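You operate a simulated robot arm through the tools that you are given. There is no shell and no other tool. Be economical: measure what you need, move in short steps, check, and stop when the job is done.

The job below is to be done with a simulated two-armed robot. You get a single attempt, and the scene is never put back.

JOB
Level the bench feeder by the bubble of the black level.
Fine: switch it off first; turn the foot knobs; put the level back.

It is judged by the outcome, as a careful person would: the job done as asked, and still so three seconds after it is handed in. It fails if anything else is knocked over, pushed out of place, dropped, spilled or broken.

ROBOT AND FRAMES
Two 7-joint arms with two-finger parallel grippers on one trunk, on a base that drives. Base frame: it is fixed to the floor where the robot stands at the start and does not move with it; the origin is under the middle of the robot, x ahead of it, y to its left, z up; the surface under the hand at the start is at about z = 740. Lengths are in mm, angles in rad, forces in N, time in s.
The left shoulder is at the start at [144, 171, 1135], the right one opposite. With the tool pointing down near the work surface each hand reaches from about 100 to 920 mm from the robot's upright axis, wherever it stands, measured 20 degrees to its own side. Places, roughly: bench feeder base [700, 100, 800]; foot knob by the bowl [500, 400, 800]; foot knob by the post [500, -100, 800]; front of the bench feeder's base plate [500, 100, 800]; grey controller switch [800, 0, 800]. Payload 4.4 kg a hand.
The tool frame of a hand sits at the grasp point between the pads (the TCP): z along the fingers, y along the line on which they close. The tips reach 23 mm beyond it. The gripper opens to 94 mm. The fingers are 38 mm wide and 10 mm thick; the gripper's body (54 by 96 mm) begins 39 mm behind the TCP.
Orientation is that of the tool frame in the base frame, as [roll, pitch, yaw] about the fixed x, y, z axes, in that order (R = Rz(yaw) Ry(pitch) Rx(roll)). With the fingers straight down and closing along the base's y, the tool's x points along the base's -x, its y along +y and its z along -z.

CONTROLS
- The arms move only by the tool jog_arm. It takes "left_moves", "right_moves" or both (then of equal length, played together; a hand with none holds still); each is a list of rows, each a list of 7 numbers: the turn, a rotation vector about the base's x, y, z in rad, then the shift along the base's x, y, z in m, then the finger opening in m, from 0 to 0.094. In form: [[ax, ay, az, dx, dy, dz, hand], ...]. A call has 1 to 10 rows; each row is the pose to reach, as a shift and turn from the pose commanded when the call began. Rows are played at 5 a second. More than 50 mm and 0.15 rad between two rows, or a gripper value outside its range, and nothing of the call is played. Where a pose cannot be reached the arm comes as near as it can. A force on the tool above 80 N (or 10 N above the force at the start of the call, whichever is more), or a blocked arm, ends the call early, and 0.2 s more pass. Each finger travels about 72 mm/s and halts on what it meets, pressing with about 37 N; the grip force reading is that of the motor and also rises with nothing between the fingers. The clock runs only during rows and for 0.2 s after the last one: add rows that repeat a pose to give the fingers time. The reply holds the time, the measured pose of the TCP, the force on the tool along the base axes, the opening and the grip force, in the units named above and with some noise, with the torque about the TCP (base axes, N m) and any sound that the robot's microphone picked up, and new pictures: "show" is both (left out), scene, wrist or none (wrist: the cameras of the hands that moved).
- Cameras (640 x 400 px; columns grow to the right, rows downward): "scene" is now at [257.2, 12.8, 1235.7]; the picture's right is [0.27, -0.96, 0.00], its down [-0.79, -0.22, -0.58] and it looks along [0.55, 0.16, -0.82] (base axes); focal length 214 px, centre (320, 200). "left" rides on the left gripper at [86, -16, -75] in its tool frame; the picture's right is [0.18, 0.98, 0.00], its down [-0.58, 0.11, -0.81] and it looks along [-0.79, 0.15, 0.59] (tool axes); focal length 243 px, centre (320, 200). "right" rides on the right gripper at [86, 16, -75] in its tool frame; the picture's right is [-0.18, 0.98, 0.00], its down [-0.58, -0.11, -0.81] and it looks along [-0.79, -0.15, 0.59] (tool axes); focal length 243 px, centre (320, 200). There is no depth. A picture from a camera that has moved, and an enlarged one, comes with that camera's place and axes in the base frame and with its lens. The place of the scene camera against the robot may be out by one fixed shift of up to 18 mm in any direction.
- move_column(by): slides the trunk up (or, below 0, down) by that many mm; the arms and the scene camera ride with it, the base frame stays. It gives what a move gives, with no picture.
- base_move(legs): drives the robot by 1 to 6 legs, each [ahead, left, turn to the left] in mm, mm and rad, along the robot's own axes; the way and the turn of a leg run together, so that a leg with both is an arc; at most 1500 mm and 3.142 rad a leg. The arms and the cameras ride along, it lands a little off, and it stops where it bumps. It gives what a move gives, and a new picture of the scene camera.
- turn_head(pan, tilt): turns the head with the scene camera to pan (to the left, within 1.396 rad either way) and tilt (down, from -0.506 to 1.204), counted from straight ahead of the robot. It gives what a move gives, and a new picture of the scene camera.
- zoom(camera, box): a new picture of the part [left, top, right, bottom] of that camera's present view, enlarged. It takes no simulated time.
- job_done(): hands the job in; it is judged then, once.

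Work in short steps. Places have to be worked out from the pictures, the camera data and where the tool is seen: move nearer, look again, correct. Check each grasp and each placing, and mend what went wrong. You have 120 turns and 260 pictures in all, those below and enlarged ones among them. Open the grippers and draw the arms clear of the work before you hand the job in, unless the task says otherwise; then end with one line.

The tools are called after "Request:" as name(argument=value, ...) on one line, values as JSON. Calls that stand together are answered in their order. jog_arm: Moves the arms, as the interface text tells. Its arguments: {"type":"object","properties":{"left_moves":{"type":"array","items":{"type":"array","items":{"type":"number"}}},"right_moves":{"type":"array","items":{"type":"array","items":{"type":"number"}}},"show":{"type":"string","enum":["both","scene","wrist","none"]}},"required":[]} The other tools are called the same way: move_column (by) slides the trunk up or down; base_move (legs) drives the base; turn_head (pan, tilt) turns the head that bears the scene camera; zoom (camera, box) takes an enlarged picture of a part of a camera's view; job_done () hands the job in.

At the start:

```text
clock: 0.0
left_position: [465.2, 187.6, 1010.5]
left_tool_rot: [3.142, 0.0, -3.142]
left_wrist_force: [0.2, 0.6, 0.0]
left_wrist_torque: [-0.01, 0.03, 0.01]
left_opening: 94.3
left_grasp_force: 0.0
right_position: [483.7, -177.0, 1010.2]
right_tool_rot: [-3.141, 0.0, 3.14]
right_wrist_force: [-0.2, -0.7, -0.5]
right_wrist_torque: [0.0, 0.02, -0.02]
right_opening: 94.0
right_grasp_force: 0.1
trunk travel left (down, up): [-150.0, 238.0]
robot x, y, heading: [-1.1, -0.5, -0.0]
head pan, tilt: [0.278, 0.958]
```

scene: 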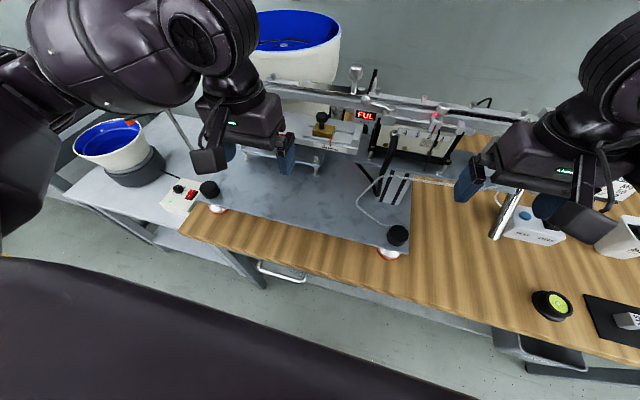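
right: 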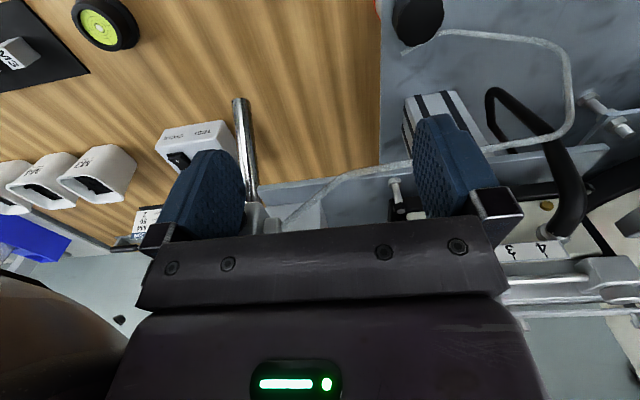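
left: 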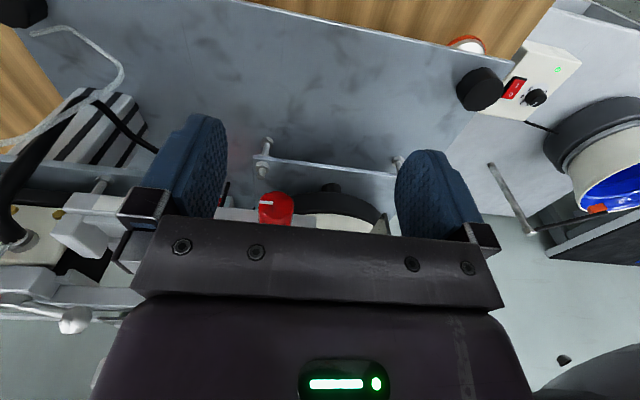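

I'll look closer at the level, the controllers and the knobs first.

Request:
zoom(camera="scene", box=[480, 160, 640, 340])

Request:
zoom(camera="scene", box=[150, 60, 440, 270])

Request:
zoom(camera="left", box=[440, 20, 640, 150])

Request:
zoom(camera="right", box=[0, 0, 400, 250])

```text
2.22 times, centred on (560, 250) of scene
camera zoom: at [257.2, 12.8, 1235.7], right [0.27, -0.96, 0.0], down [-0.79, -0.22, -0.58], along [0.55, 0.16, -0.82], focal length 477 px, centre (-213, 89)
```

zoom: 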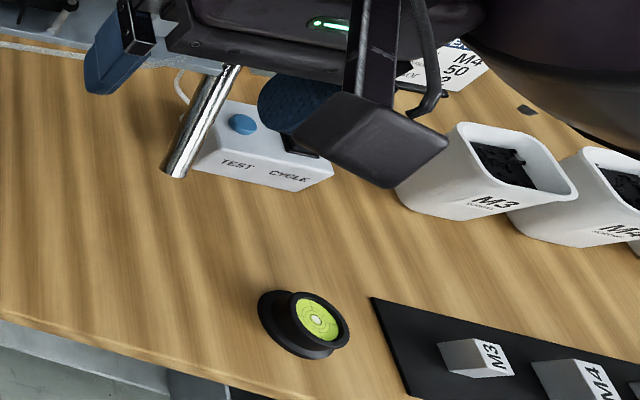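

```text
1.90 times, centred on (295, 165) of scene
camera zoom: at [257.2, 12.8, 1235.7], right [0.27, -0.96, 0.0], down [-0.79, -0.22, -0.58], along [0.55, 0.16, -0.82], focal length 408 px, centre (368, 267)
```

zoom: 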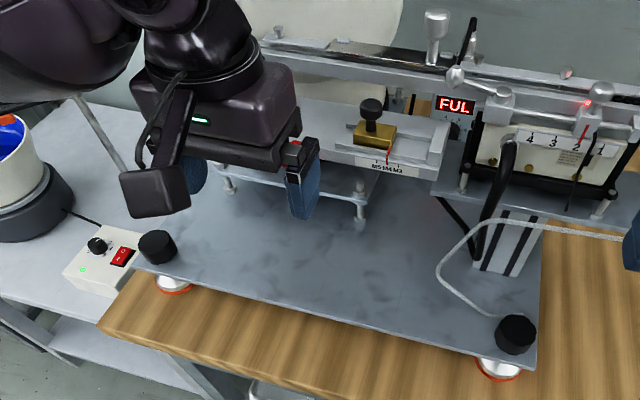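

```text
3.08 times, centred on (540, 85) of left
camera zoom: at [377.8, 171.5, 1084.6], right [-0.18, 0.98, 0.0], down [0.58, 0.11, 0.81], along [0.79, 0.15, -0.59], focal length 746 px, centre (-357, 554)
```

zoom: 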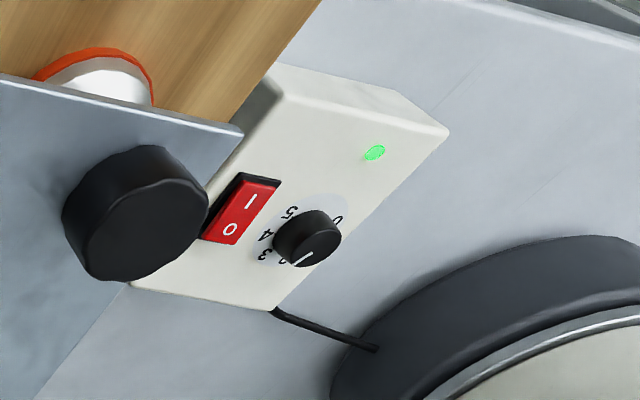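

```text
1.60 times, centred on (200, 125) of right
camera zoom: at [395.4, -162.4, 1085.3], right [0.18, 0.98, 0.0], down [0.58, -0.11, 0.81], along [0.79, -0.15, -0.59], focal length 388 px, centre (512, 320)
```

zoom: 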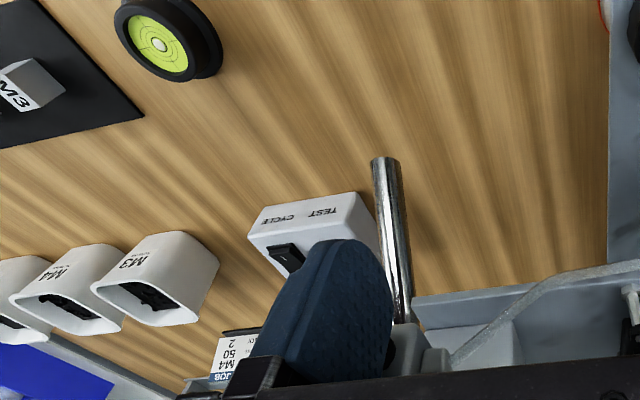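

Request:
zoom(camera="right", box=[370, 70, 640, 270])

Request:
turn_head(pan=0.0, tilt=0.7)

```text
2.00 times, centred on (505, 170) of right
camera zoom: at [395.4, -162.4, 1085.3], right [0.18, 0.98, 0.0], down [0.58, -0.11, 0.81], along [0.79, -0.15, -0.59], focal length 485 px, centre (-50, 260)
```

zoom: 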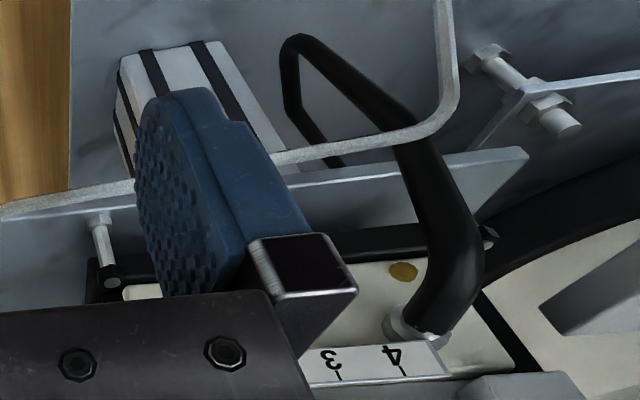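

```text
clock: 0.8
left_position: [465.4, 187.2, 1010.2]
left_tool_rot: [-3.141, 0.002, 3.141]
left_wrist_force: [0.4, -0.4, -1.0]
left_wrist_torque: [0.01, -0.01, -0.02]
left_opening: 93.9
left_grasp_force: 0.2
right_position: [484.4, -178.5, 1010.4]
right_tool_rot: [3.141, 0.0, -3.141]
right_wrist_force: [-0.7, 1.0, -0.8]
right_wrist_torque: [-0.02, -0.03, 0.02]
right_opening: 94.0
right_grasp_force: 0.1
trunk travel left (down, up): [-150.0, 238.0]
robot x, y, heading: [5.5, -1.5, 0.001]
head pan, tilt: [0.0, 0.7]
camera scene: at [272.6, -6.8, 1256.0], right [0.0, -1.0, 0.0], down [-0.64, 0.0, -0.76], along [0.76, 0.0, -0.64], focal length 214 px, centre (320, 200)
```

scene: 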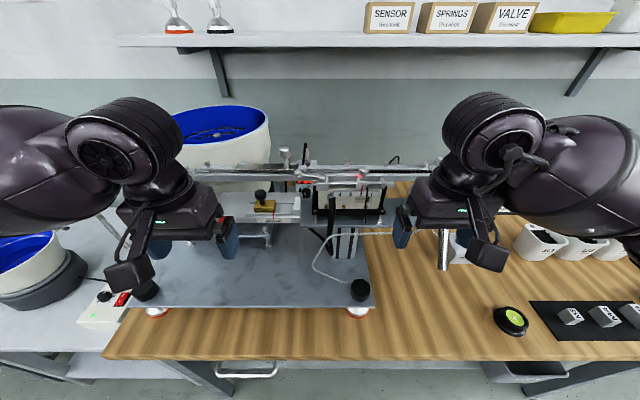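

The arms hide the middle of the feeder, so I'll draw both hands outward and up and look again.

Request:
jog_arm(left_moves=[[0, 0, 0, -0.03, 0.04, 0, 0.094], [0, 0, 0, -0.06, 0.08, 0, 0.094], [0, 0, 0, -0.09, 0.12, 0, 0.094], [0, 0, 0, -0.12, 0.15, 0, 0.094], [0, 0, 0, -0.15, 0.18, 0, 0.094]], right_moves=[[0, 0, 0, -0.03, -0.04, 0, 0.094], [0, 0, 0, -0.06, -0.08, 0, 0.094], [0, 0, 0, -0.09, -0.12, 0, 0.094], [0, 0, 0, -0.12, -0.15, 0, 0.094], [0, 0, 0, -0.15, -0.18, 0, 0.094]], show="both")

Request:
zoom(camera="scene", box=[160, 90, 480, 330])

Request:
zoom(camera="scene", box=[280, 150, 480, 280])

```text
clock: 2.0
left_position: [407.8, 349.4, 1040.8]
left_tool_rot: [3.141, 0.002, 3.14]
left_wrist_force: [-0.5, 1.0, -0.8]
left_wrist_torque: [-0.04, 0.01, -0.01]
left_opening: 93.9
left_grasp_force: 0.1
left hand out of reach, approached as far as the arm can: row 1, 2, 3, 4, 5
right_position: [433.2, -299.9, 1016.0]
right_tool_rot: [-3.14, 0.002, -3.14]
right_wrist_force: [-0.1, 1.1, 0.2]
right_wrist_torque: [-0.03, -0.02, 0.01]
right_opening: 94.0
right_grasp_force: 0.1
right hand out of reach, approached as far as the arm can: row 2, 3, 4, 5
trunk travel left (down, up): [-150.0, 238.0]
robot x, y, heading: [-1.5, 0.4, 0.0]
head pan, tilt: [0.0, 0.7]
camera scene: at [271.0, -5.5, 1256.9], right [0.0, -1.0, 0.0], down [-0.64, 0.0, -0.77], along [0.77, 0.0, -0.64], focal length 214 px, centre (320, 200)
camera right: at [343.9, -284.5, 1090.3], right [0.18, 0.98, 0.0], down [0.58, -0.11, 0.81], along [0.79, -0.15, -0.59], focal length 243 px, centre (320, 200)
camera left: at [321.0, 333.7, 1114.6], right [-0.18, 0.98, 0.0], down [0.58, 0.11, 0.81], along [0.79, 0.15, -0.59], focal length 243 px, centre (320, 200)
```

scene: 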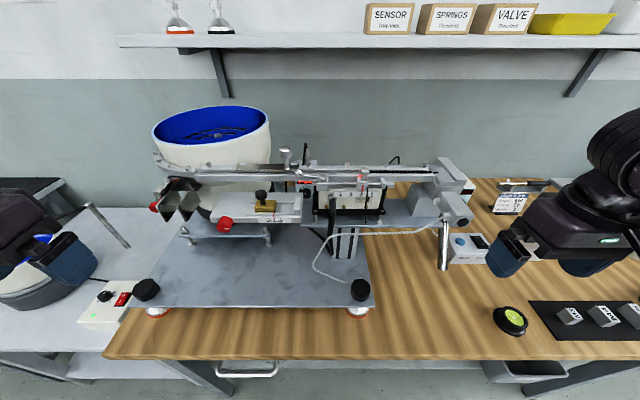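
right: 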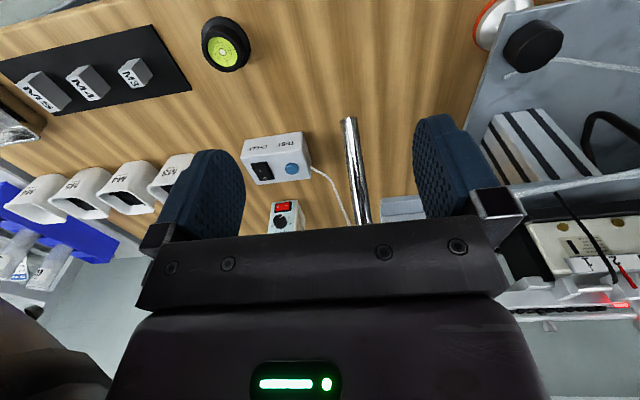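
left: 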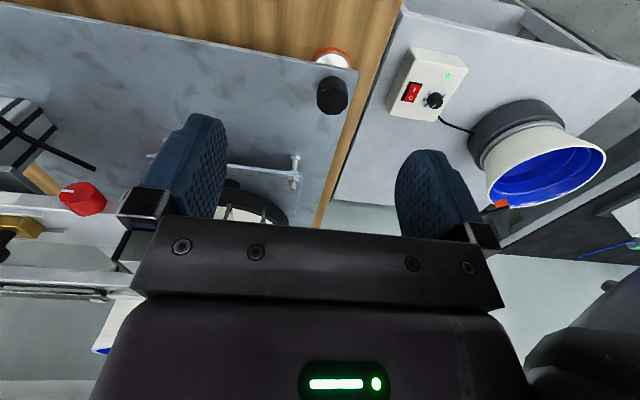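

```text
1.67 times, centred on (320, 210) of scene
camera zoom: at [271.0, -5.5, 1256.9], right [0.0, -1.0, 0.0], down [-0.64, 0.0, -0.77], along [0.77, 0.0, -0.64], focal length 358 px, centre (320, 183)
```

zoom: 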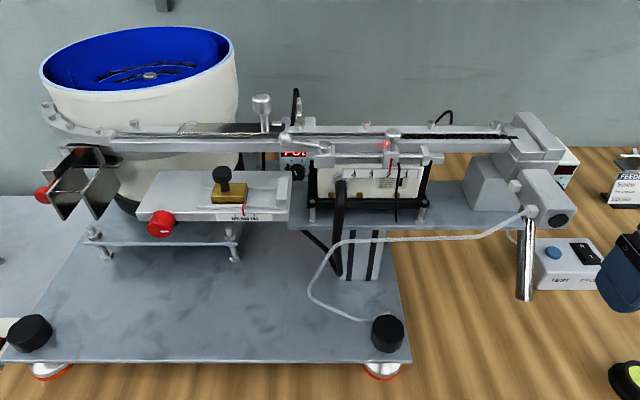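

```text
3.08 times, centred on (380, 215) of scene
camera zoom: at [271.0, -5.5, 1256.9], right [0.0, -1.0, 0.0], down [-0.64, 0.0, -0.77], along [0.77, 0.0, -0.64], focal length 660 px, centre (135, 154)
```

zoom: 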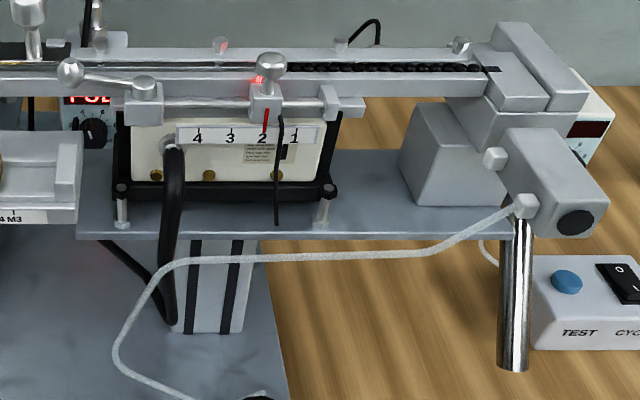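

Two boxes with displays and knobs sit behind the rail; I'll raise the trunk to see over it.

Request:
move_column(by=230)

Request:
turn_head(pan=0.0, tilt=0.95)

Request:
zoom(camera="scene", box=[240, 80, 480, 230])

```text
clock: 4.4
left_position: [404.2, 345.3, 1276.4]
left_tool_rot: [-3.141, 0.0, -3.141]
left_wrist_force: [-0.7, -1.0, 1.0]
left_wrist_torque: [0.01, -0.03, -0.02]
left_opening: 93.8
left_grasp_force: 0.0
right_position: [439.1, -298.5, 1245.5]
right_tool_rot: [3.14, 0.001, -3.141]
right_wrist_force: [0.1, -0.1, -0.8]
right_wrist_torque: [-0.01, 0.01, 0.01]
right_opening: 93.7
right_grasp_force: 0.0
trunk travel left (down, up): [-380.0, 8.0]
robot x, y, heading: [1.6, 1.9, -0.0]
head pan, tilt: [0.0, 0.7]
```

```text
clock: 5.2
left_position: [404.5, 345.7, 1275.8]
left_tool_rot: [3.141, 0.0, -3.14]
left_wrist_force: [-0.1, 0.4, 0.2]
left_wrist_torque: [0.02, 0.03, -0.02]
left_opening: 93.9
left_grasp_force: 0.0
right_position: [439.2, -299.7, 1243.5]
right_tool_rot: [-3.141, 0.002, -3.141]
right_wrist_force: [0.8, 0.4, -1.0]
right_wrist_torque: [0.02, -0.01, -0.01]
right_opening: 94.1
right_grasp_force: 0.1
trunk travel left (down, up): [-380.0, 8.0]
robot x, y, heading: [0.4, 2.6, 0.0]
head pan, tilt: [0.0, 0.949]
camera scene: at [139.6, -6.9, 1480.4], right [0.0, -1.0, 0.0], down [-0.81, 0.0, -0.58], along [0.58, 0.0, -0.81], focal length 214 px, centre (320, 200)
```

scene: 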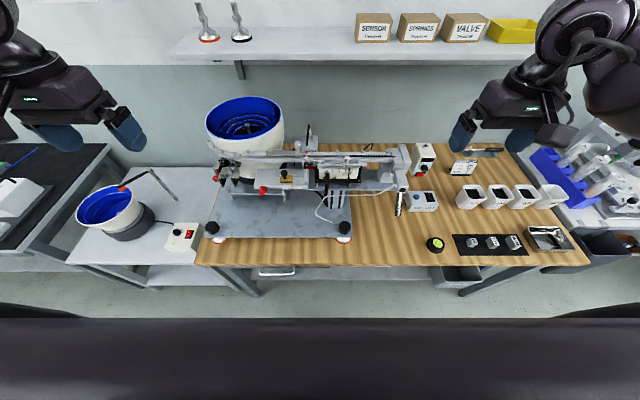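

```text
2.67 times, centred on (360, 155) of scene
camera zoom: at [139.6, -6.9, 1480.4], right [0.0, -1.0, 0.0], down [-0.81, 0.0, -0.58], along [0.58, 0.0, -0.81], focal length 572 px, centre (213, 320)
```

zoom: 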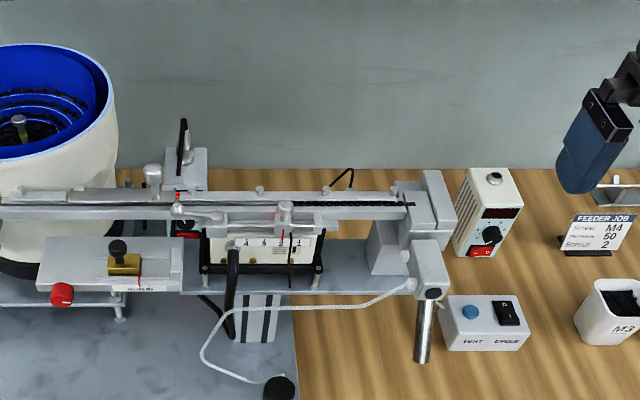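

The controller under the rail has a red switch at its foot. Zooming tightly there.

Request:
zoom(camera="scene", box=[285, 130, 349, 174])

Request:
zoom(camera="scene", box=[400, 130, 464, 250])

```text
9.09 times, centred on (317, 152) of scene
camera zoom: at [139.6, -6.9, 1480.4], right [0.0, -1.0, 0.0], down [-0.81, 0.0, -0.58], along [0.58, 0.0, -0.81], focal length 1950 px, centre (347, 636)
```

zoom: 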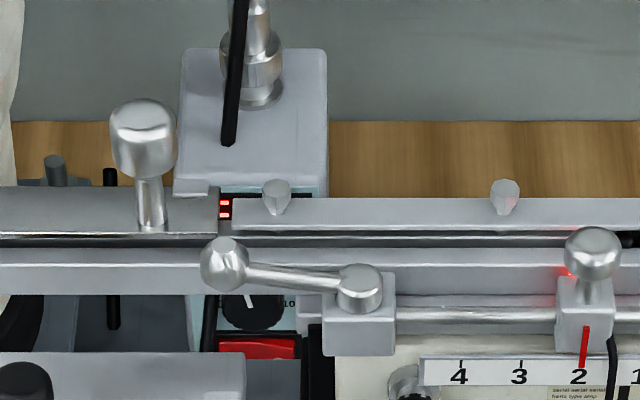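

```text
3.33 times, centred on (432, 190) of scene
camera zoom: at [139.6, -6.9, 1480.4], right [0.0, -1.0, 0.0], down [-0.81, 0.0, -0.58], along [0.58, 0.0, -0.81], focal length 715 px, centre (-53, 233)
```

zoom: 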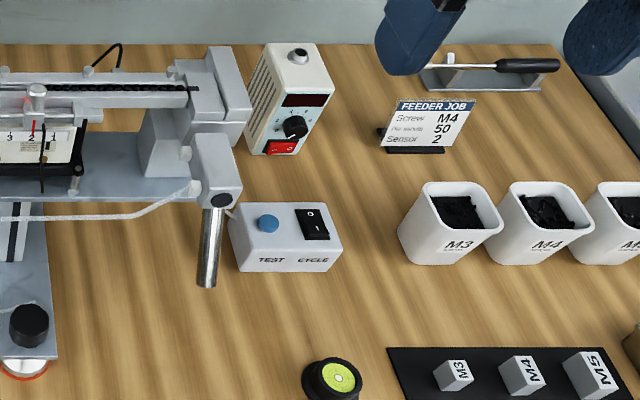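

Request:
move_column(by=-300)

Request:
turn_head(pan=0.0, tilt=0.5)

Request:
zoom(camera="scene", box=[260, 160, 420, 270])

```text
clock: 8.2
left_position: [431.1, 344.7, 897.0]
left_tool_rot: [3.141, -0.289, 3.141]
left_wrist_force: [0.6, 0.0, 0.0]
left_wrist_torque: [0.0, 0.0, 0.0]
left_opening: 94.0
left_grasp_force: 0.1
right_position: [455.5, -299.0, 855.8]
right_tool_rot: [3.142, -0.289, -3.141]
right_wrist_force: [0.0, 0.3, 0.7]
right_wrist_torque: [0.03, -0.01, 0.02]
right_opening: 93.7
right_grasp_force: 0.1
trunk travel left (down, up): [-80.0, 308.0]
robot x, y, heading: [-1.4, 1.1, 0.001]
head pan, tilt: [0.0, 0.949]
```

```text
clock: 9.1
left_position: [432.0, 346.7, 896.7]
left_tool_rot: [3.139, -0.29, -3.141]
left_wrist_force: [0.3, -0.8, -0.1]
left_wrist_torque: [0.01, 0.0, -0.01]
left_opening: 94.2
left_grasp_force: 0.0
right_position: [455.0, -299.9, 854.9]
right_tool_rot: [-3.141, -0.289, 3.14]
right_wrist_force: [-0.4, 0.4, 0.2]
right_wrist_torque: [-0.01, 0.0, 0.0]
right_opening: 94.0
right_grasp_force: 0.0
trunk travel left (down, up): [-80.0, 308.0]
robot x, y, heading: [2.5, 0.1, 0.005]
head pan, tilt: [0.0, 0.499]
camera scene: at [349.3, -6.9, 1187.0], right [0.0, -1.0, 0.0], down [-0.48, 0.0, -0.88], along [0.88, 0.0, -0.48], focal length 214 px, centre (320, 200)
```

scene: 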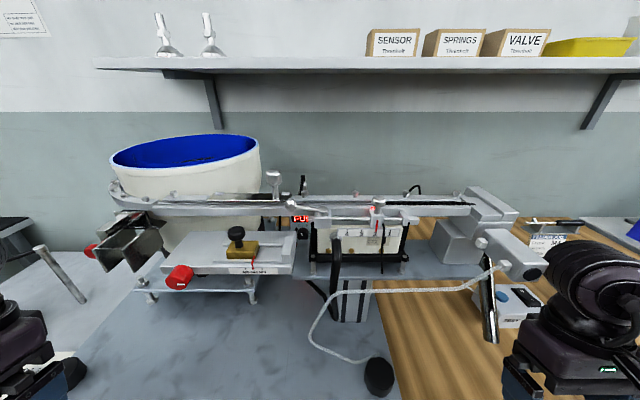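

```text
3.64 times, centred on (340, 215) of scene
camera zoom: at [349.3, -6.9, 1187.0], right [0.0, -1.0, 0.0], down [-0.48, 0.0, -0.88], along [0.88, 0.0, -0.48], focal length 780 px, centre (247, 146)
```

zoom: 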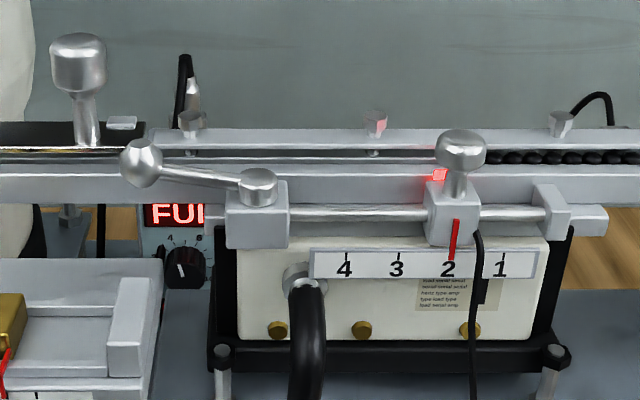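

Request:
zoom(camera="scene", box=[284, 205, 332, 247])

Request:
zoom(camera="scene", box=[120, 190, 320, 320])

```text
9.52 times, centred on (308, 226) of scene
camera zoom: at [349.3, -6.9, 1187.0], right [0.0, -1.0, 0.0], down [-0.48, 0.0, -0.88], along [0.88, 0.0, -0.48], focal length 2043 px, centre (434, -48)
```

zoom: 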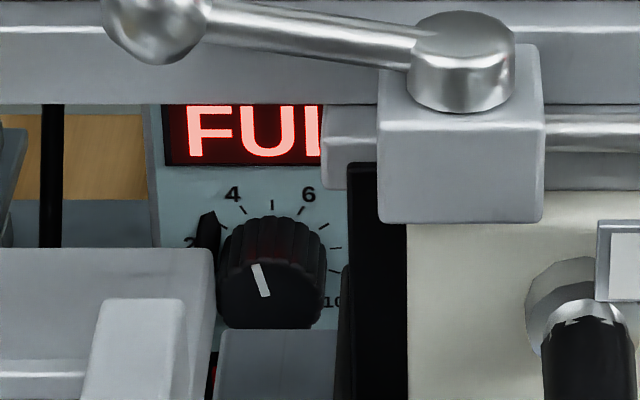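

```text
3.08 times, centred on (220, 255) of scene
camera zoom: at [349.3, -6.9, 1187.0], right [0.0, -1.0, 0.0], down [-0.48, 0.0, -0.88], along [0.88, 0.0, -0.48], focal length 660 px, centre (628, 31)
```

zoom: 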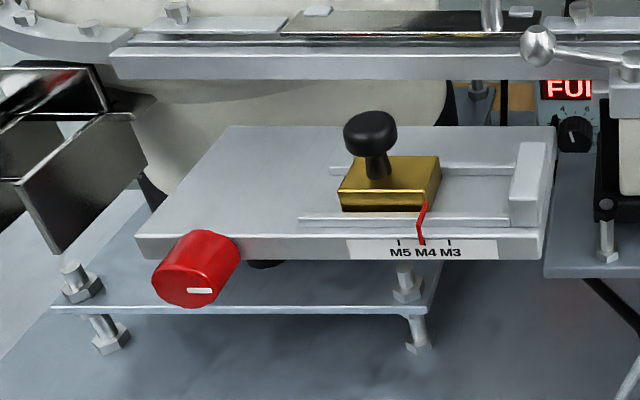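

The controller sits behind the rail with its switch low. I'll bring the trunk back to its start height, then carry the right wrist camera over the rail for a close look.

Request:
move_column(by=70)

Request:
jog_arm(right_moves=[[0, 0, 0, 0, 0, 0.05, 0.0], [0, 0, 0, 0, 0, 0.1, 0.0], [0, 0, 0, 0, 0.03, 0.14, 0.0], [0, 0, 0, 0.03, 0.07, 0.15, 0.0], [0, 0, 0, 0.06, 0.11, 0.15, 0.0], [0, 0, 0, 0.09, 0.15, 0.15, 0.0], [0, 0, 0, 0.11, 0.19, 0.15, 0.0], [0, 0, 0, 0.13, 0.23, 0.15, 0.0], [0, 0, 0, 0.15, 0.27, 0.15, 0.0], [0, 0, 0, 0.17, 0.3, 0.15, 0.0]], show="both")

```text
clock: 10.2
left_position: [432.9, 347.4, 965.7]
left_tool_rot: [-3.14, -0.293, -3.14]
left_wrist_force: [0.6, -0.5, 0.1]
left_wrist_torque: [0.02, 0.02, 0.0]
left_opening: 94.0
left_grasp_force: 0.0
right_position: [456.3, -298.5, 924.5]
right_tool_rot: [3.14, -0.294, 3.141]
right_wrist_force: [0.7, -0.2, 0.4]
right_wrist_torque: [0.0, 0.05, -0.04]
right_opening: 93.8
right_grasp_force: 0.0
trunk travel left (down, up): [-150.0, 238.0]
robot x, y, heading: [2.0, 0.9, 0.002]
head pan, tilt: [0.0, 0.499]
```

```text
refused: row 4 steps farther than a row can; nothing moved
```

Request:
jog_arm(right_moves=[[0, 0, 0, 0, 0, 0.05, 0.0], [0, 0, 0, 0, 0, 0.1, 0.0], [0, 0, 0, 0, 0.03, 0.135, 0.0], [0, 0, 0, 0.02, 0.06, 0.165, 0.0], [0, 0, 0, 0.04, 0.1, 0.18, 0.0], [0, 0, 0, 0.06, 0.14, 0.19, 0.0], [0, 0, 0, 0.08, 0.18, 0.2, 0.0], [0, 0, 0, 0.1, 0.22, 0.2, 0.0], [0, 0, 0, 0.12, 0.26, 0.2, 0.0], [0, 0, 0, 0.14, 0.3, 0.2, 0.0]], show="both")

```text
clock: 12.3
left_position: [431.6, 346.3, 965.5]
left_tool_rot: [-3.142, -0.288, -3.141]
left_wrist_force: [-0.6, 0.8, 0.3]
left_wrist_torque: [-0.04, 0.01, 0.0]
left_opening: 94.0
left_grasp_force: 0.1
right_position: [595.4, 0.5, 1125.9]
right_tool_rot: [3.141, -0.289, 3.141]
right_wrist_force: [-0.5, 1.5, -0.8]
right_wrist_torque: [0.01, 0.0, -0.02]
right_opening: 0.0
right_grasp_force: 37.4
trunk travel left (down, up): [-150.0, 238.0]
robot x, y, heading: [-2.4, 1.9, -0.002]
head pan, tilt: [0.0, 0.499]
camera scene: at [279.0, -5.8, 1273.6], right [0.0, -1.0, 0.0], down [-0.48, 0.0, -0.88], along [0.88, 0.0, -0.48], focal length 214 px, centre (320, 200)
camera right: at [531.0, 16.2, 1222.3], right [0.18, 0.98, -0.05], down [0.79, -0.11, 0.61], along [0.59, -0.15, -0.79], focal length 243 px, centre (320, 200)
```

scene: 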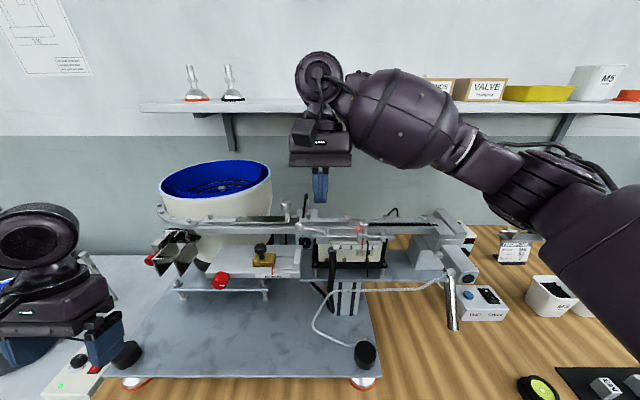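
right: 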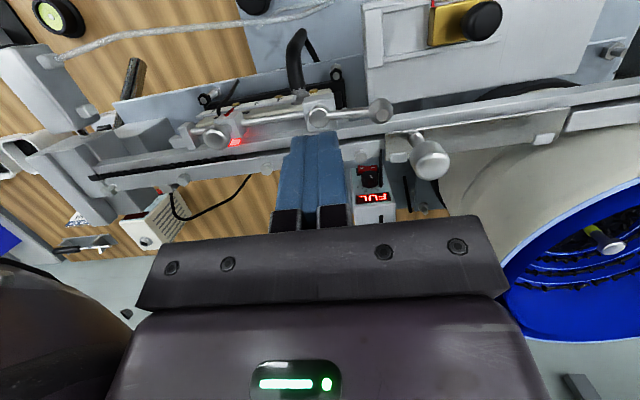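

Request:
zoom(camera="right", box=[330, 130, 430, 230])

```text
4.00 times, centred on (380, 180) of right
camera zoom: at [531.0, 16.2, 1222.3], right [0.18, 0.98, -0.05], down [0.79, -0.11, 0.61], along [0.59, -0.15, -0.79], focal length 970 px, centre (80, 280)
```

zoom: 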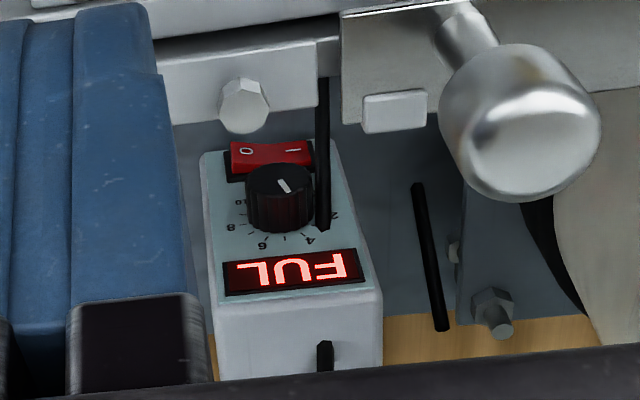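

The switch is clearly seen: "I" on the robot's left, "O" on the right. I'll take a second view from 80 mm further ahead to triangulate.

Request:
jog_arm(right_moves=[[0, 0, 0, 0.03, -0.03, 0.0, 0.0], [0, 0, 0, 0.06, -0.06, 0.0, 0.0], [0, 0, 0, 0.1, -0.06, 0.0, 0.0]], show="wrist")

Request:
zoom(camera="right", box=[290, 30, 450, 190])

```text
clock: 13.2
left_position: [432.6, 345.8, 966.6]
left_tool_rot: [-3.141, -0.288, -3.141]
left_wrist_force: [0.0, -0.2, 0.1]
left_wrist_torque: [-0.01, 0.0, 0.03]
left_opening: 93.8
left_grasp_force: 0.1
right_position: [693.6, -60.2, 1123.5]
right_tool_rot: [-3.139, -0.29, 3.141]
right_wrist_force: [-0.7, 0.7, -0.2]
right_wrist_torque: [0.02, 0.0, 0.02]
right_opening: 0.0
right_grasp_force: 36.9
trunk travel left (down, up): [-150.0, 238.0]
robot x, y, heading: [1.4, 0.7, -0.002]
head pan, tilt: [0.0, 0.499]
camera right: at [629.3, -43.7, 1219.7], right [0.18, 0.98, -0.05], down [0.79, -0.11, 0.61], along [0.59, -0.15, -0.79], focal length 243 px, centre (320, 200)
```

right: 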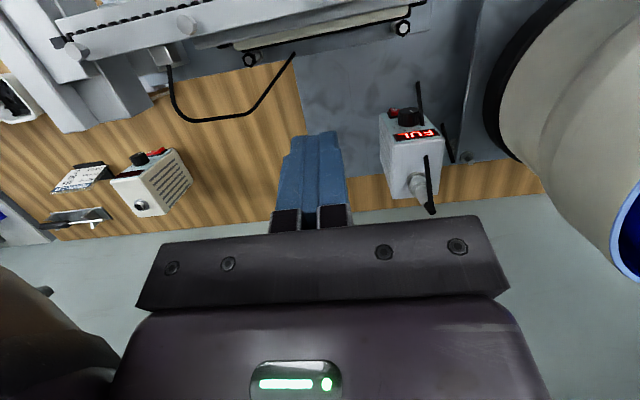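

```text
2.50 times, centred on (370, 110) of right
camera zoom: at [629.3, -43.7, 1219.7], right [0.18, 0.98, -0.05], down [0.79, -0.11, 0.61], along [0.59, -0.15, -0.79], focal length 606 px, centre (195, 425)
```

zoom: 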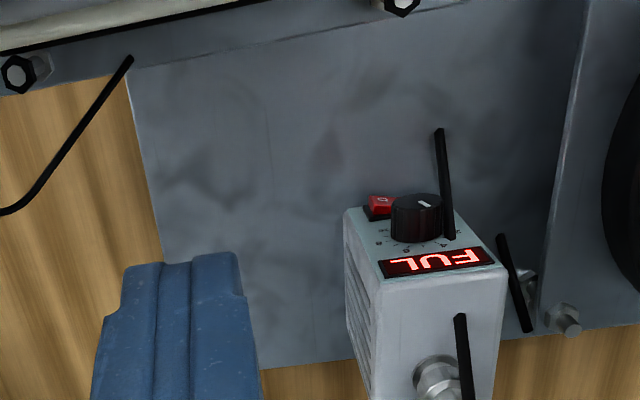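

The views agree: the switch's "O" half is near (771, 30, 812) on a vertical panel at the back of the base plate, with open space to its right. First I level the right hand and start turning it half round so its camera side won't foul the deck.

Request:
jog_arm(right_moves=[[0, -0.147, 0, 0, 0, 0, 0.0], [0, -0.29, 0, 0, 0, 0.0, 0.0]], show="none")

Request:
jog_arm(right_moves=[[0, 0, 0.14, 0, 0, 0, 0.0], [0, 0, 0.28, 0, 0, 0.0, 0.0], [0, 0, 0.42, 0, 0, 0.0, 0.0], [0, 0, 0.56, 0, 0, 0.0, 0.0], [0, 0, 0.7, 0, 0, 0.0, 0.0], [0, 0, 0.84, 0, 0, 0.0, 0.0]], show="none")

```text
clock: 13.8
left_position: [431.6, 344.9, 966.9]
left_tool_rot: [3.141, -0.289, -3.141]
left_wrist_force: [-0.5, 0.0, -0.2]
left_wrist_torque: [-0.03, 0.02, 0.0]
left_opening: 93.7
left_grasp_force: 0.1
right_position: [694.4, -60.4, 1125.7]
right_tool_rot: [3.141, 0.002, -3.141]
right_wrist_force: [-0.9, 0.8, -0.1]
right_wrist_torque: [0.02, 0.01, -0.03]
right_opening: 0.2
right_grasp_force: 36.8
trunk travel left (down, up): [-150.0, 238.0]
robot x, y, heading: [4.5, -0.1, -0.0]
head pan, tilt: [0.0, 0.499]
```

```text
clock: 15.2
left_position: [432.6, 345.7, 967.2]
left_tool_rot: [3.14, -0.287, 3.142]
left_wrist_force: [-1.0, 0.7, 0.1]
left_wrist_torque: [0.02, 0.01, 0.01]
left_opening: 93.8
left_grasp_force: 0.1
right_position: [695.3, -58.8, 1126.3]
right_tool_rot: [3.14, 0.001, -2.297]
right_wrist_force: [0.9, 0.8, 0.3]
right_wrist_torque: [-0.03, 0.04, -0.01]
right_opening: 0.2
right_grasp_force: 37.0
trunk travel left (down, up): [-150.0, 238.0]
robot x, y, heading: [0.8, -0.7, 0.006]
head pan, tilt: [0.0, 0.499]
```

Request:
jog_arm(right_moves=[[0, 0, 0.14, 0, 0, 0, 0.0], [0, 0, 0.28, 0, 0, 0.0, 0.0], [0, 0, 0.42, 0, 0, 0.0, 0.0], [0, 0, 0.56, 0, 0, 0.0, 0.0], [0, 0, 0.7, 0, 0, 0.0, 0.0], [0, 0, 0.84, 0, 0, 0.0, 0.0], [0, 0, 0.98, 0, 0, 0.0, 0.0], [0, 0, 1.12, 0, 0, 0.0, 0.0]], show="none")

Request:
jog_arm(right_moves=[[0, 0, 0.14, 0, 0, 0, 0.0], [0, 0, 0.28, 0, 0, 0.0, 0.0], [0, 0, 0.42, 0, 0, 0.0, 0.0], [0, 0, 0.56, 0, 0, 0.0, 0.0], [0, 0, 0.7, 0, 0, 0.0, 0.0], [0, 0, 0.84, 0, 0, 0.0, 0.0], [0, 0, 0.98, 0, 0, 0.0, 0.0], [0, 0, 1.12, 0, 0, 0.0, 0.0], [0, 0, 1.18, 0, 0, 0.0, 0.0]], show="both")

```text
clock: 16.9
left_position: [431.9, 345.2, 967.2]
left_tool_rot: [-3.14, -0.289, 3.141]
left_wrist_force: [-0.4, -0.1, 0.2]
left_wrist_torque: [0.0, 0.01, 0.0]
left_opening: 94.3
left_grasp_force: 0.1
right_position: [423.8, 3.0, 1137.9]
right_tool_rot: [-3.141, 0.001, -1.202]
right_wrist_force: [-0.1, 0.3, 0.4]
right_wrist_torque: [-0.01, 0.03, 0.0]
right_opening: 0.0
right_grasp_force: 36.9
right hand out of reach, approached as far as the arm can: row 2, 3, 4, 5, 6, 7, 8
trunk travel left (down, up): [-150.0, 238.0]
robot x, y, heading: [-1.8, 0.6, -0.003]
head pan, tilt: [0.0, 0.499]
```

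```text
clock: 18.3
left_position: [430.9, 346.1, 969.0]
left_tool_rot: [3.141, -0.284, 3.14]
left_wrist_force: [-0.3, 0.2, 0.5]
left_wrist_torque: [0.01, -0.02, -0.05]
left_opening: 94.1
left_grasp_force: 0.1
right_position: [283.1, 24.7, 1172.0]
right_tool_rot: [3.037, 0.092, -0.625]
right_wrist_force: [0.6, -0.7, 0.4]
right_wrist_torque: [-0.01, -0.05, 0.0]
right_opening: 0.0
right_grasp_force: 37.1
right hand out of reach, approached as far as the arm can: row 1, 2, 3, 4, 5, 6
trunk travel left (down, up): [-150.0, 238.0]
robot x, y, heading: [-1.3, 2.6, 0.003]
head pan, tilt: [0.0, 0.499]
stopped in row 6 (right hand): the arm was blocked; the commanded pose is now the measured one
camera scene: at [278.7, 6.6, 1301.3], right [0.15, -0.99, 0.0], down [-0.21, -0.03, -0.98], along [0.97, 0.15, -0.21], focal length 214 px, centre (320, 200)
camera right: at [351.3, -36.0, 1239.3], right [-0.71, -0.69, 0.12], down [-0.3, 0.45, 0.84], along [-0.63, 0.56, -0.53], focal length 243 px, centre (320, 200)
```

scene: 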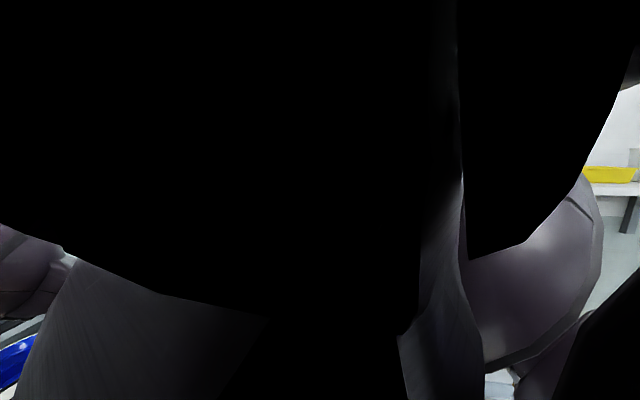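
right: 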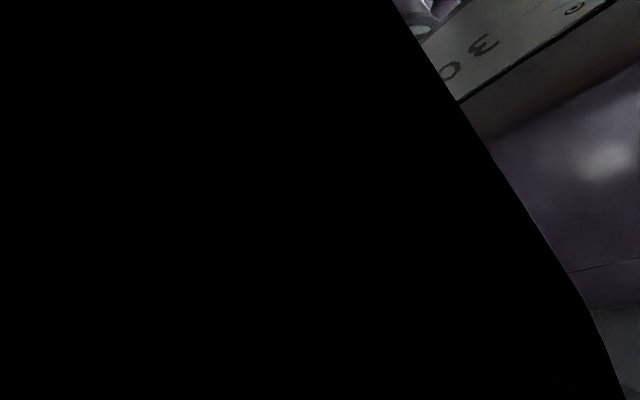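

The turn went out of reach and the hand drew back into the head. I'll reverse that path gently.

Request:
jog_arm(right_moves=[[0, 0, -0.12, 0.03, -0.005, -0.006, 0.0], [0, 0, -0.24, 0.06, -0.01, -0.012, 0.0], [0, 0, -0.36, 0.09, -0.015, -0.02, 0.0], [0, 0, -0.48, 0.12, -0.02, -0.03, 0.0], [0, 0, -0.58, 0.15, -0.02, -0.03, 0.0]], show="scene")

```text
clock: 19.5
left_position: [432.5, 345.7, 968.4]
left_tool_rot: [-3.141, -0.288, -3.14]
left_wrist_force: [-1.7, -0.1, -0.6]
left_wrist_torque: [0.01, 0.0, 0.02]
left_opening: 94.1
left_grasp_force: 0.1
right_position: [420.7, 6.5, 1141.3]
right_tool_rot: [3.041, 0.083, -1.194]
right_wrist_force: [0.1, 0.0, 0.4]
right_wrist_torque: [-0.01, 0.03, 0.04]
right_opening: 0.0
right_grasp_force: 37.0
right hand out of reach, approached as far as the arm can: row 2, 3, 4, 5
trunk travel left (down, up): [-150.0, 238.0]
robot x, y, heading: [1.9, 3.1, 0.001]
head pan, tilt: [0.0, 0.499]
camera scene: at [278.8, -7.1, 1273.8], right [0.0, -1.0, 0.0], down [-0.48, 0.0, -0.88], along [0.88, 0.0, -0.48], focal length 214 px, centre (320, 200)
```

scene: 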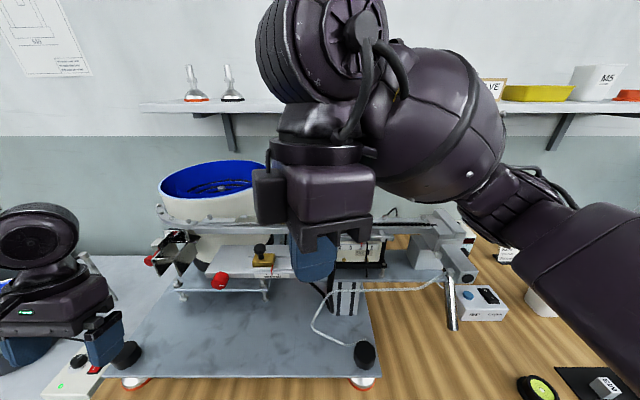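

The head is seen clear again. I'll turn the hand partway back (it will instead gain angle from turning the base), then drive to stand to the right, facing left-ahead, so the open space right of the controller is easy to reach.

Request:
jog_arm(right_moves=[[0, 0, -0.14, 0.0, -0.02, 0, 0.05], [0, 0, -0.28, 0.0, -0.04, 0, 0.05], [0, 0, -0.42, 0.0, -0.06, 0, 0.05], [0, 0, -0.56, 0.0, -0.08, 0, 0.05], [0, 0, -0.7, 0, -0.1, 0, 0.05], [0, 0, -0.84, 0, -0.12, 0, 0.05], [0, 0, -0.98, 0, -0.14, 0, 0.05], [0, 0, -1.08, 0, -0.16, 0, 0.05]], show="none")

Request:
base_move(legs=[[0, -330, 0], [0, 0, 0.7]])

```text
clock: 21.3
left_position: [432.4, 344.9, 966.4]
left_tool_rot: [3.141, -0.287, -3.141]
left_wrist_force: [0.4, 0.4, 0.0]
left_wrist_torque: [0.02, 0.0, -0.01]
left_opening: 93.9
left_grasp_force: 0.1
right_position: [417.1, -153.3, 1141.3]
right_tool_rot: [3.04, 0.083, -2.274]
right_wrist_force: [-0.1, 0.3, 0.2]
right_wrist_torque: [-0.01, -0.01, 0.0]
right_opening: 50.1
right_grasp_force: 0.1
trunk travel left (down, up): [-150.0, 238.0]
robot x, y, heading: [3.2, -0.1, 0.001]
head pan, tilt: [0.0, 0.499]
```

```text
clock: 26.7
left_position: [102.9, 210.8, 966.4]
left_tool_rot: [3.141, -0.288, -2.432]
left_wrist_force: [-0.2, -0.1, -0.6]
left_wrist_torque: [0.01, 0.01, 0.01]
left_opening: 93.9
left_grasp_force: 0.0
right_position: [416.7, -174.8, 1139.7]
right_tool_rot: [3.04, 0.083, -1.559]
right_wrist_force: [-0.4, 0.5, -0.4]
right_wrist_torque: [0.02, 0.01, -0.03]
right_opening: 50.0
right_grasp_force: 0.0
trunk travel left (down, up): [-150.0, 238.0]
robot x, y, heading: [2.0, -336.4, 0.709]
head pan, tilt: [0.0, 0.499]
camera scene: at [213.5, -163.9, 1273.8], right [0.65, -0.76, 0.0], down [-0.36, -0.31, -0.88], along [0.67, 0.57, -0.48], focal length 214 px, centre (320, 200)
```

scene: 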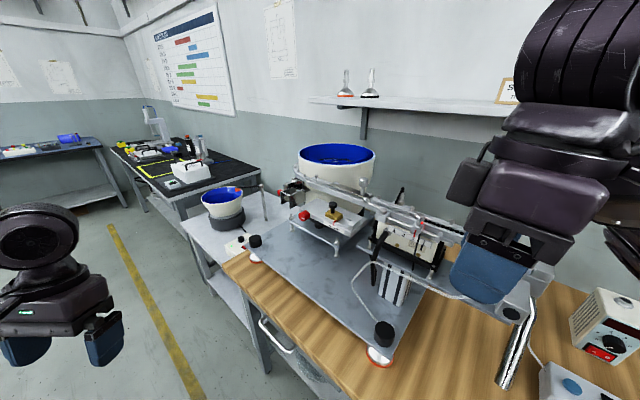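

Good: the hand now faces with its camera to the right. I carry it high over the rail to the space beyond.

Request:
jog_arm(right_moves=[[0, 0, 0, 0.045, 0.0, 0, 0.05], [0, 0, 0, 0.09, 0.0, 0, 0.05], [0, 0, 0, 0.135, 0.0, 0, 0.05], [0, 0, 0, 0.18, 0.01, 0, 0.05], [0, 0, 0, 0.225, 0.02, 0, 0.05], [0, 0, 0, 0.27, 0.03, 0, 0.05], [0, 0, 0, 0.31, 0.04, 0, 0.05]], show="both")

```text
clock: 28.3
left_position: [101.9, 210.8, 966.4]
left_tool_rot: [-3.139, -0.288, -2.432]
left_wrist_force: [1.1, -0.2, -0.3]
left_wrist_torque: [0.02, 0.01, 0.0]
left_opening: 93.9
left_grasp_force: 0.1
right_position: [645.1, -135.8, 1144.1]
right_tool_rot: [3.041, 0.083, -1.562]
right_wrist_force: [-1.1, -0.3, 0.1]
right_wrist_torque: [0.0, -0.02, 0.02]
right_opening: 50.2
right_grasp_force: 0.0
right hand out of reach, approached as far as the arm can: row 6, 7
trunk travel left (down, up): [-150.0, 238.0]
robot x, y, heading: [1.0, -332.6, 0.711]
head pan, tilt: [0.0, 0.499]
camera scene: at [214.1, -164.7, 1273.8], right [0.65, -0.76, 0.0], down [-0.36, -0.31, -0.88], along [0.67, 0.57, -0.48], focal length 214 px, centre (320, 200)
camera right: at [635.0, -229.3, 1212.7], right [-0.98, 0.17, 0.11], down [0.19, 0.52, 0.84], along [0.08, 0.84, -0.54], focal length 243 px, centre (320, 200)
```

scene: 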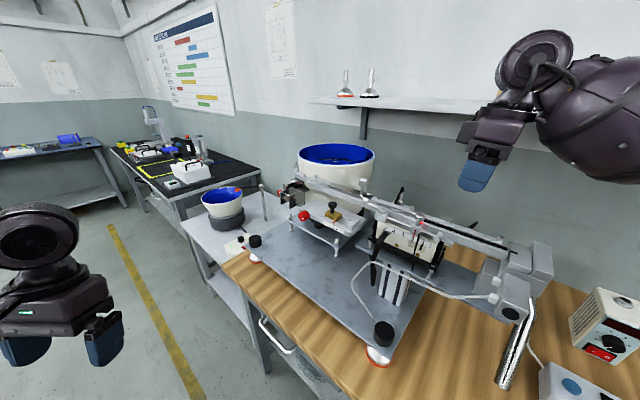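
right: 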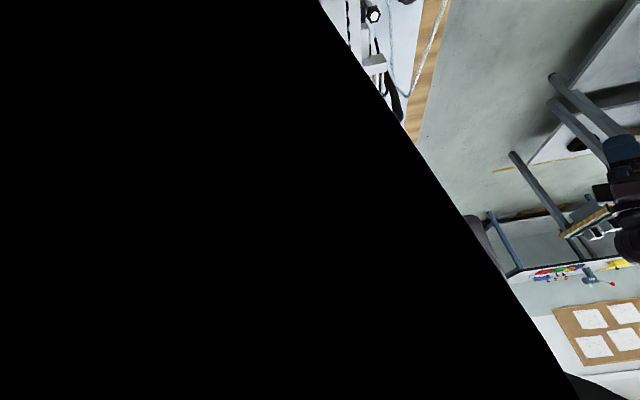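

The far reach is just short here; I'll drive a little nearer (80 mm along the robot's heading) with the hand held high.

Request:
base_move(legs=[[80, 0, 0]])

```text
clock: 29.3
left_position: [163.6, 264.3, 966.9]
left_tool_rot: [-3.141, -0.289, -2.432]
left_wrist_force: [0.1, -0.1, -0.1]
left_wrist_torque: [0.0, -0.01, 0.0]
left_opening: 93.9
left_grasp_force: 0.0
right_position: [705.7, -82.7, 1144.7]
right_tool_rot: [3.041, 0.081, -1.559]
right_wrist_force: [-0.1, -0.3, -0.3]
right_wrist_torque: [-0.05, 0.02, -0.01]
right_opening: 49.7
right_grasp_force: 0.1
trunk travel left (down, up): [-150.0, 238.0]
robot x, y, heading: [62.4, -278.9, 0.713]
head pan, tilt: [0.0, 0.499]
camera scene: at [274.7, -111.5, 1273.7], right [0.65, -0.76, 0.0], down [-0.36, -0.31, -0.88], along [0.66, 0.57, -0.48], focal length 214 px, centre (320, 200)
```

scene: 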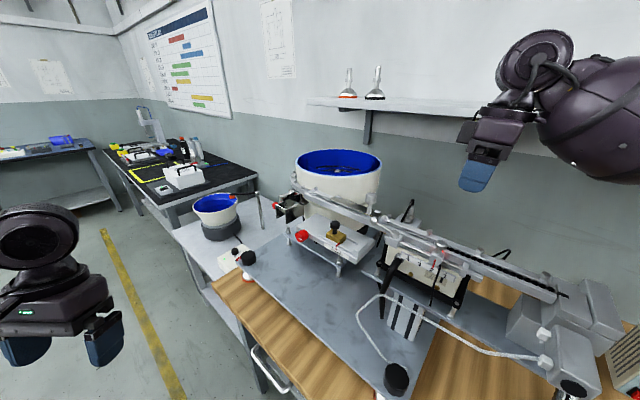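

The forearm will need to pass over the rail's right end, so I'll stand further right and turn more to the left before lowering the hand.

Request:
base_move(legs=[[-131, -151, 0], [0, 0, 0.287]])

```text
clock: 32.2
left_position: [9.2, 70.9, 967.0]
left_tool_rot: [-3.142, -0.289, -2.147]
left_wrist_force: [-0.6, -0.3, -0.6]
left_wrist_torque: [0.0, 0.02, 0.02]
left_opening: 93.9
left_grasp_force: 0.1
right_position: [625.7, -111.5, 1144.8]
right_tool_rot: [3.041, 0.082, -1.278]
right_wrist_force: [-0.4, -0.8, 0.2]
right_wrist_torque: [-0.03, -0.01, 0.0]
right_opening: 50.0
right_grasp_force: 0.0
trunk travel left (down, up): [-150.0, 238.0]
robot x, y, heading: [63.1, -478.9, 0.988]
head pan, tilt: [0.0, 0.499]
camera scene: at [219.0, -261.3, 1273.8], right [0.84, -0.55, 0.0], down [-0.26, -0.4, -0.88], along [0.48, 0.74, -0.48], focal length 214 px, centre (320, 200)
```

scene: 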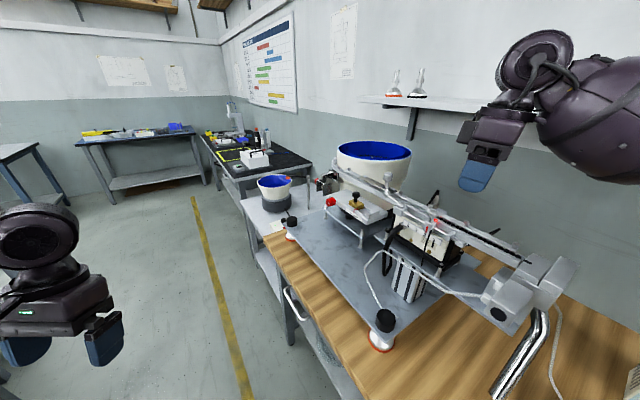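

I now lean the hand (fingers pointing left-down), keeping height, over the free space right of the controller.

Request:
jog_arm(right_moves=[[0.121, 0.001, -0.052, 0.018, 0.005, 0, 0.045], [0.243, 0.002, -0.104, 0.036, 0.01, 0, 0.045], [0.364, 0.002, -0.156, 0.054, 0.015, 0, 0.045], [0.485, 0.003, -0.209, 0.072, 0.02, 0, 0.045], [0.607, 0.004, -0.261, 0.09, 0.025, 0, 0.045], [0.728, 0.005, -0.313, 0.1, 0.03, 0, 0.045]], show="both")

```text
clock: 33.6
left_position: [11.0, 70.1, 968.0]
left_tool_rot: [3.139, -0.29, -2.15]
left_wrist_force: [0.2, -0.2, -0.1]
left_wrist_torque: [0.0, 0.03, -0.04]
left_opening: 93.9
left_grasp_force: 0.1
right_position: [703.9, -105.9, 1121.7]
right_tool_rot: [3.105, 0.763, -1.637]
right_wrist_force: [0.6, 0.3, -0.3]
right_wrist_torque: [0.03, 0.0, 0.03]
right_opening: 45.1
right_grasp_force: 0.1
right hand out of reach, approached as far as the arm can: row 1, 2, 3, 4, 5, 6
trunk travel left (down, up): [-150.0, 238.0]
robot x, y, heading: [58.7, -480.4, 0.992]
head pan, tilt: [0.0, 0.499]
camera scene: at [221.4, -261.6, 1273.3], right [0.84, -0.55, 0.0], down [-0.26, -0.4, -0.88], along [0.48, 0.74, -0.48], focal length 214 px, centre (320, 200)
camera right: at [679.3, -219.3, 1115.5], right [-0.97, 0.17, 0.15], down [0.13, -0.14, 0.98], along [0.19, 0.97, 0.12], focal length 243 px, centre (320, 200)
```

scene: 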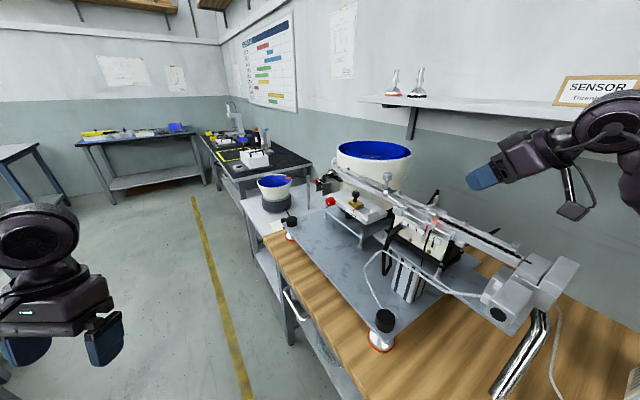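
right: 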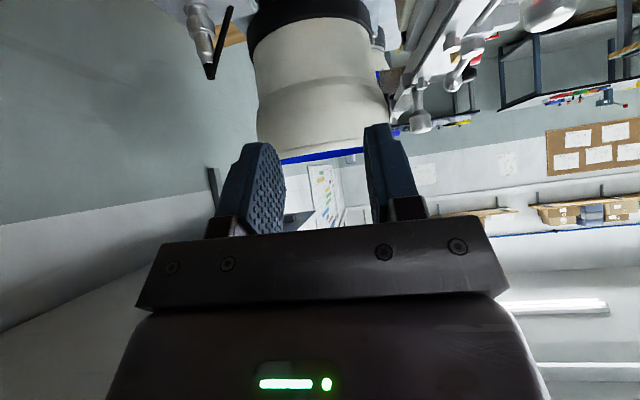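

Request:
turn_head(pan=-0.55, tilt=0.45)

```text
clock: 34.6
left_position: [9.4, 70.2, 967.0]
left_tool_rot: [-3.141, -0.287, -2.149]
left_wrist_force: [-0.1, -0.3, 0.8]
left_wrist_torque: [0.0, -0.02, -0.02]
left_opening: 94.1
left_grasp_force: 0.2
right_position: [701.0, -106.4, 1121.3]
right_tool_rot: [3.108, 0.764, -1.634]
right_wrist_force: [-0.6, -0.4, 0.4]
right_wrist_torque: [0.0, 0.02, -0.02]
right_opening: 44.9
right_grasp_force: 0.1
trunk travel left (down, up): [-150.0, 238.0]
robot x, y, heading: [63.4, -483.0, 0.992]
head pan, tilt: [-0.55, 0.45]
camera scene: at [252.9, -298.3, 1278.2], right [0.43, -0.9, 0.0], down [-0.39, -0.19, -0.9], along [0.81, 0.39, -0.44], focal length 214 px, centre (320, 200)
```

scene: 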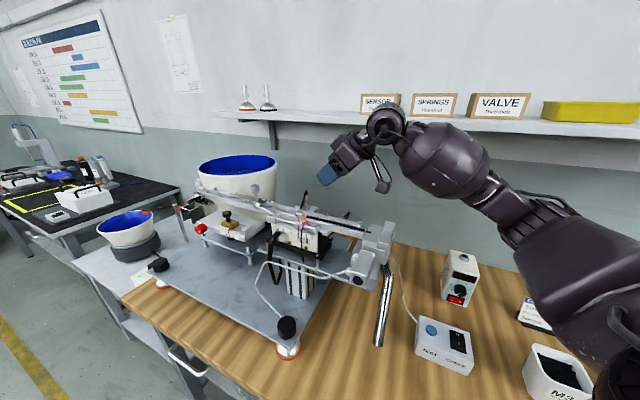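

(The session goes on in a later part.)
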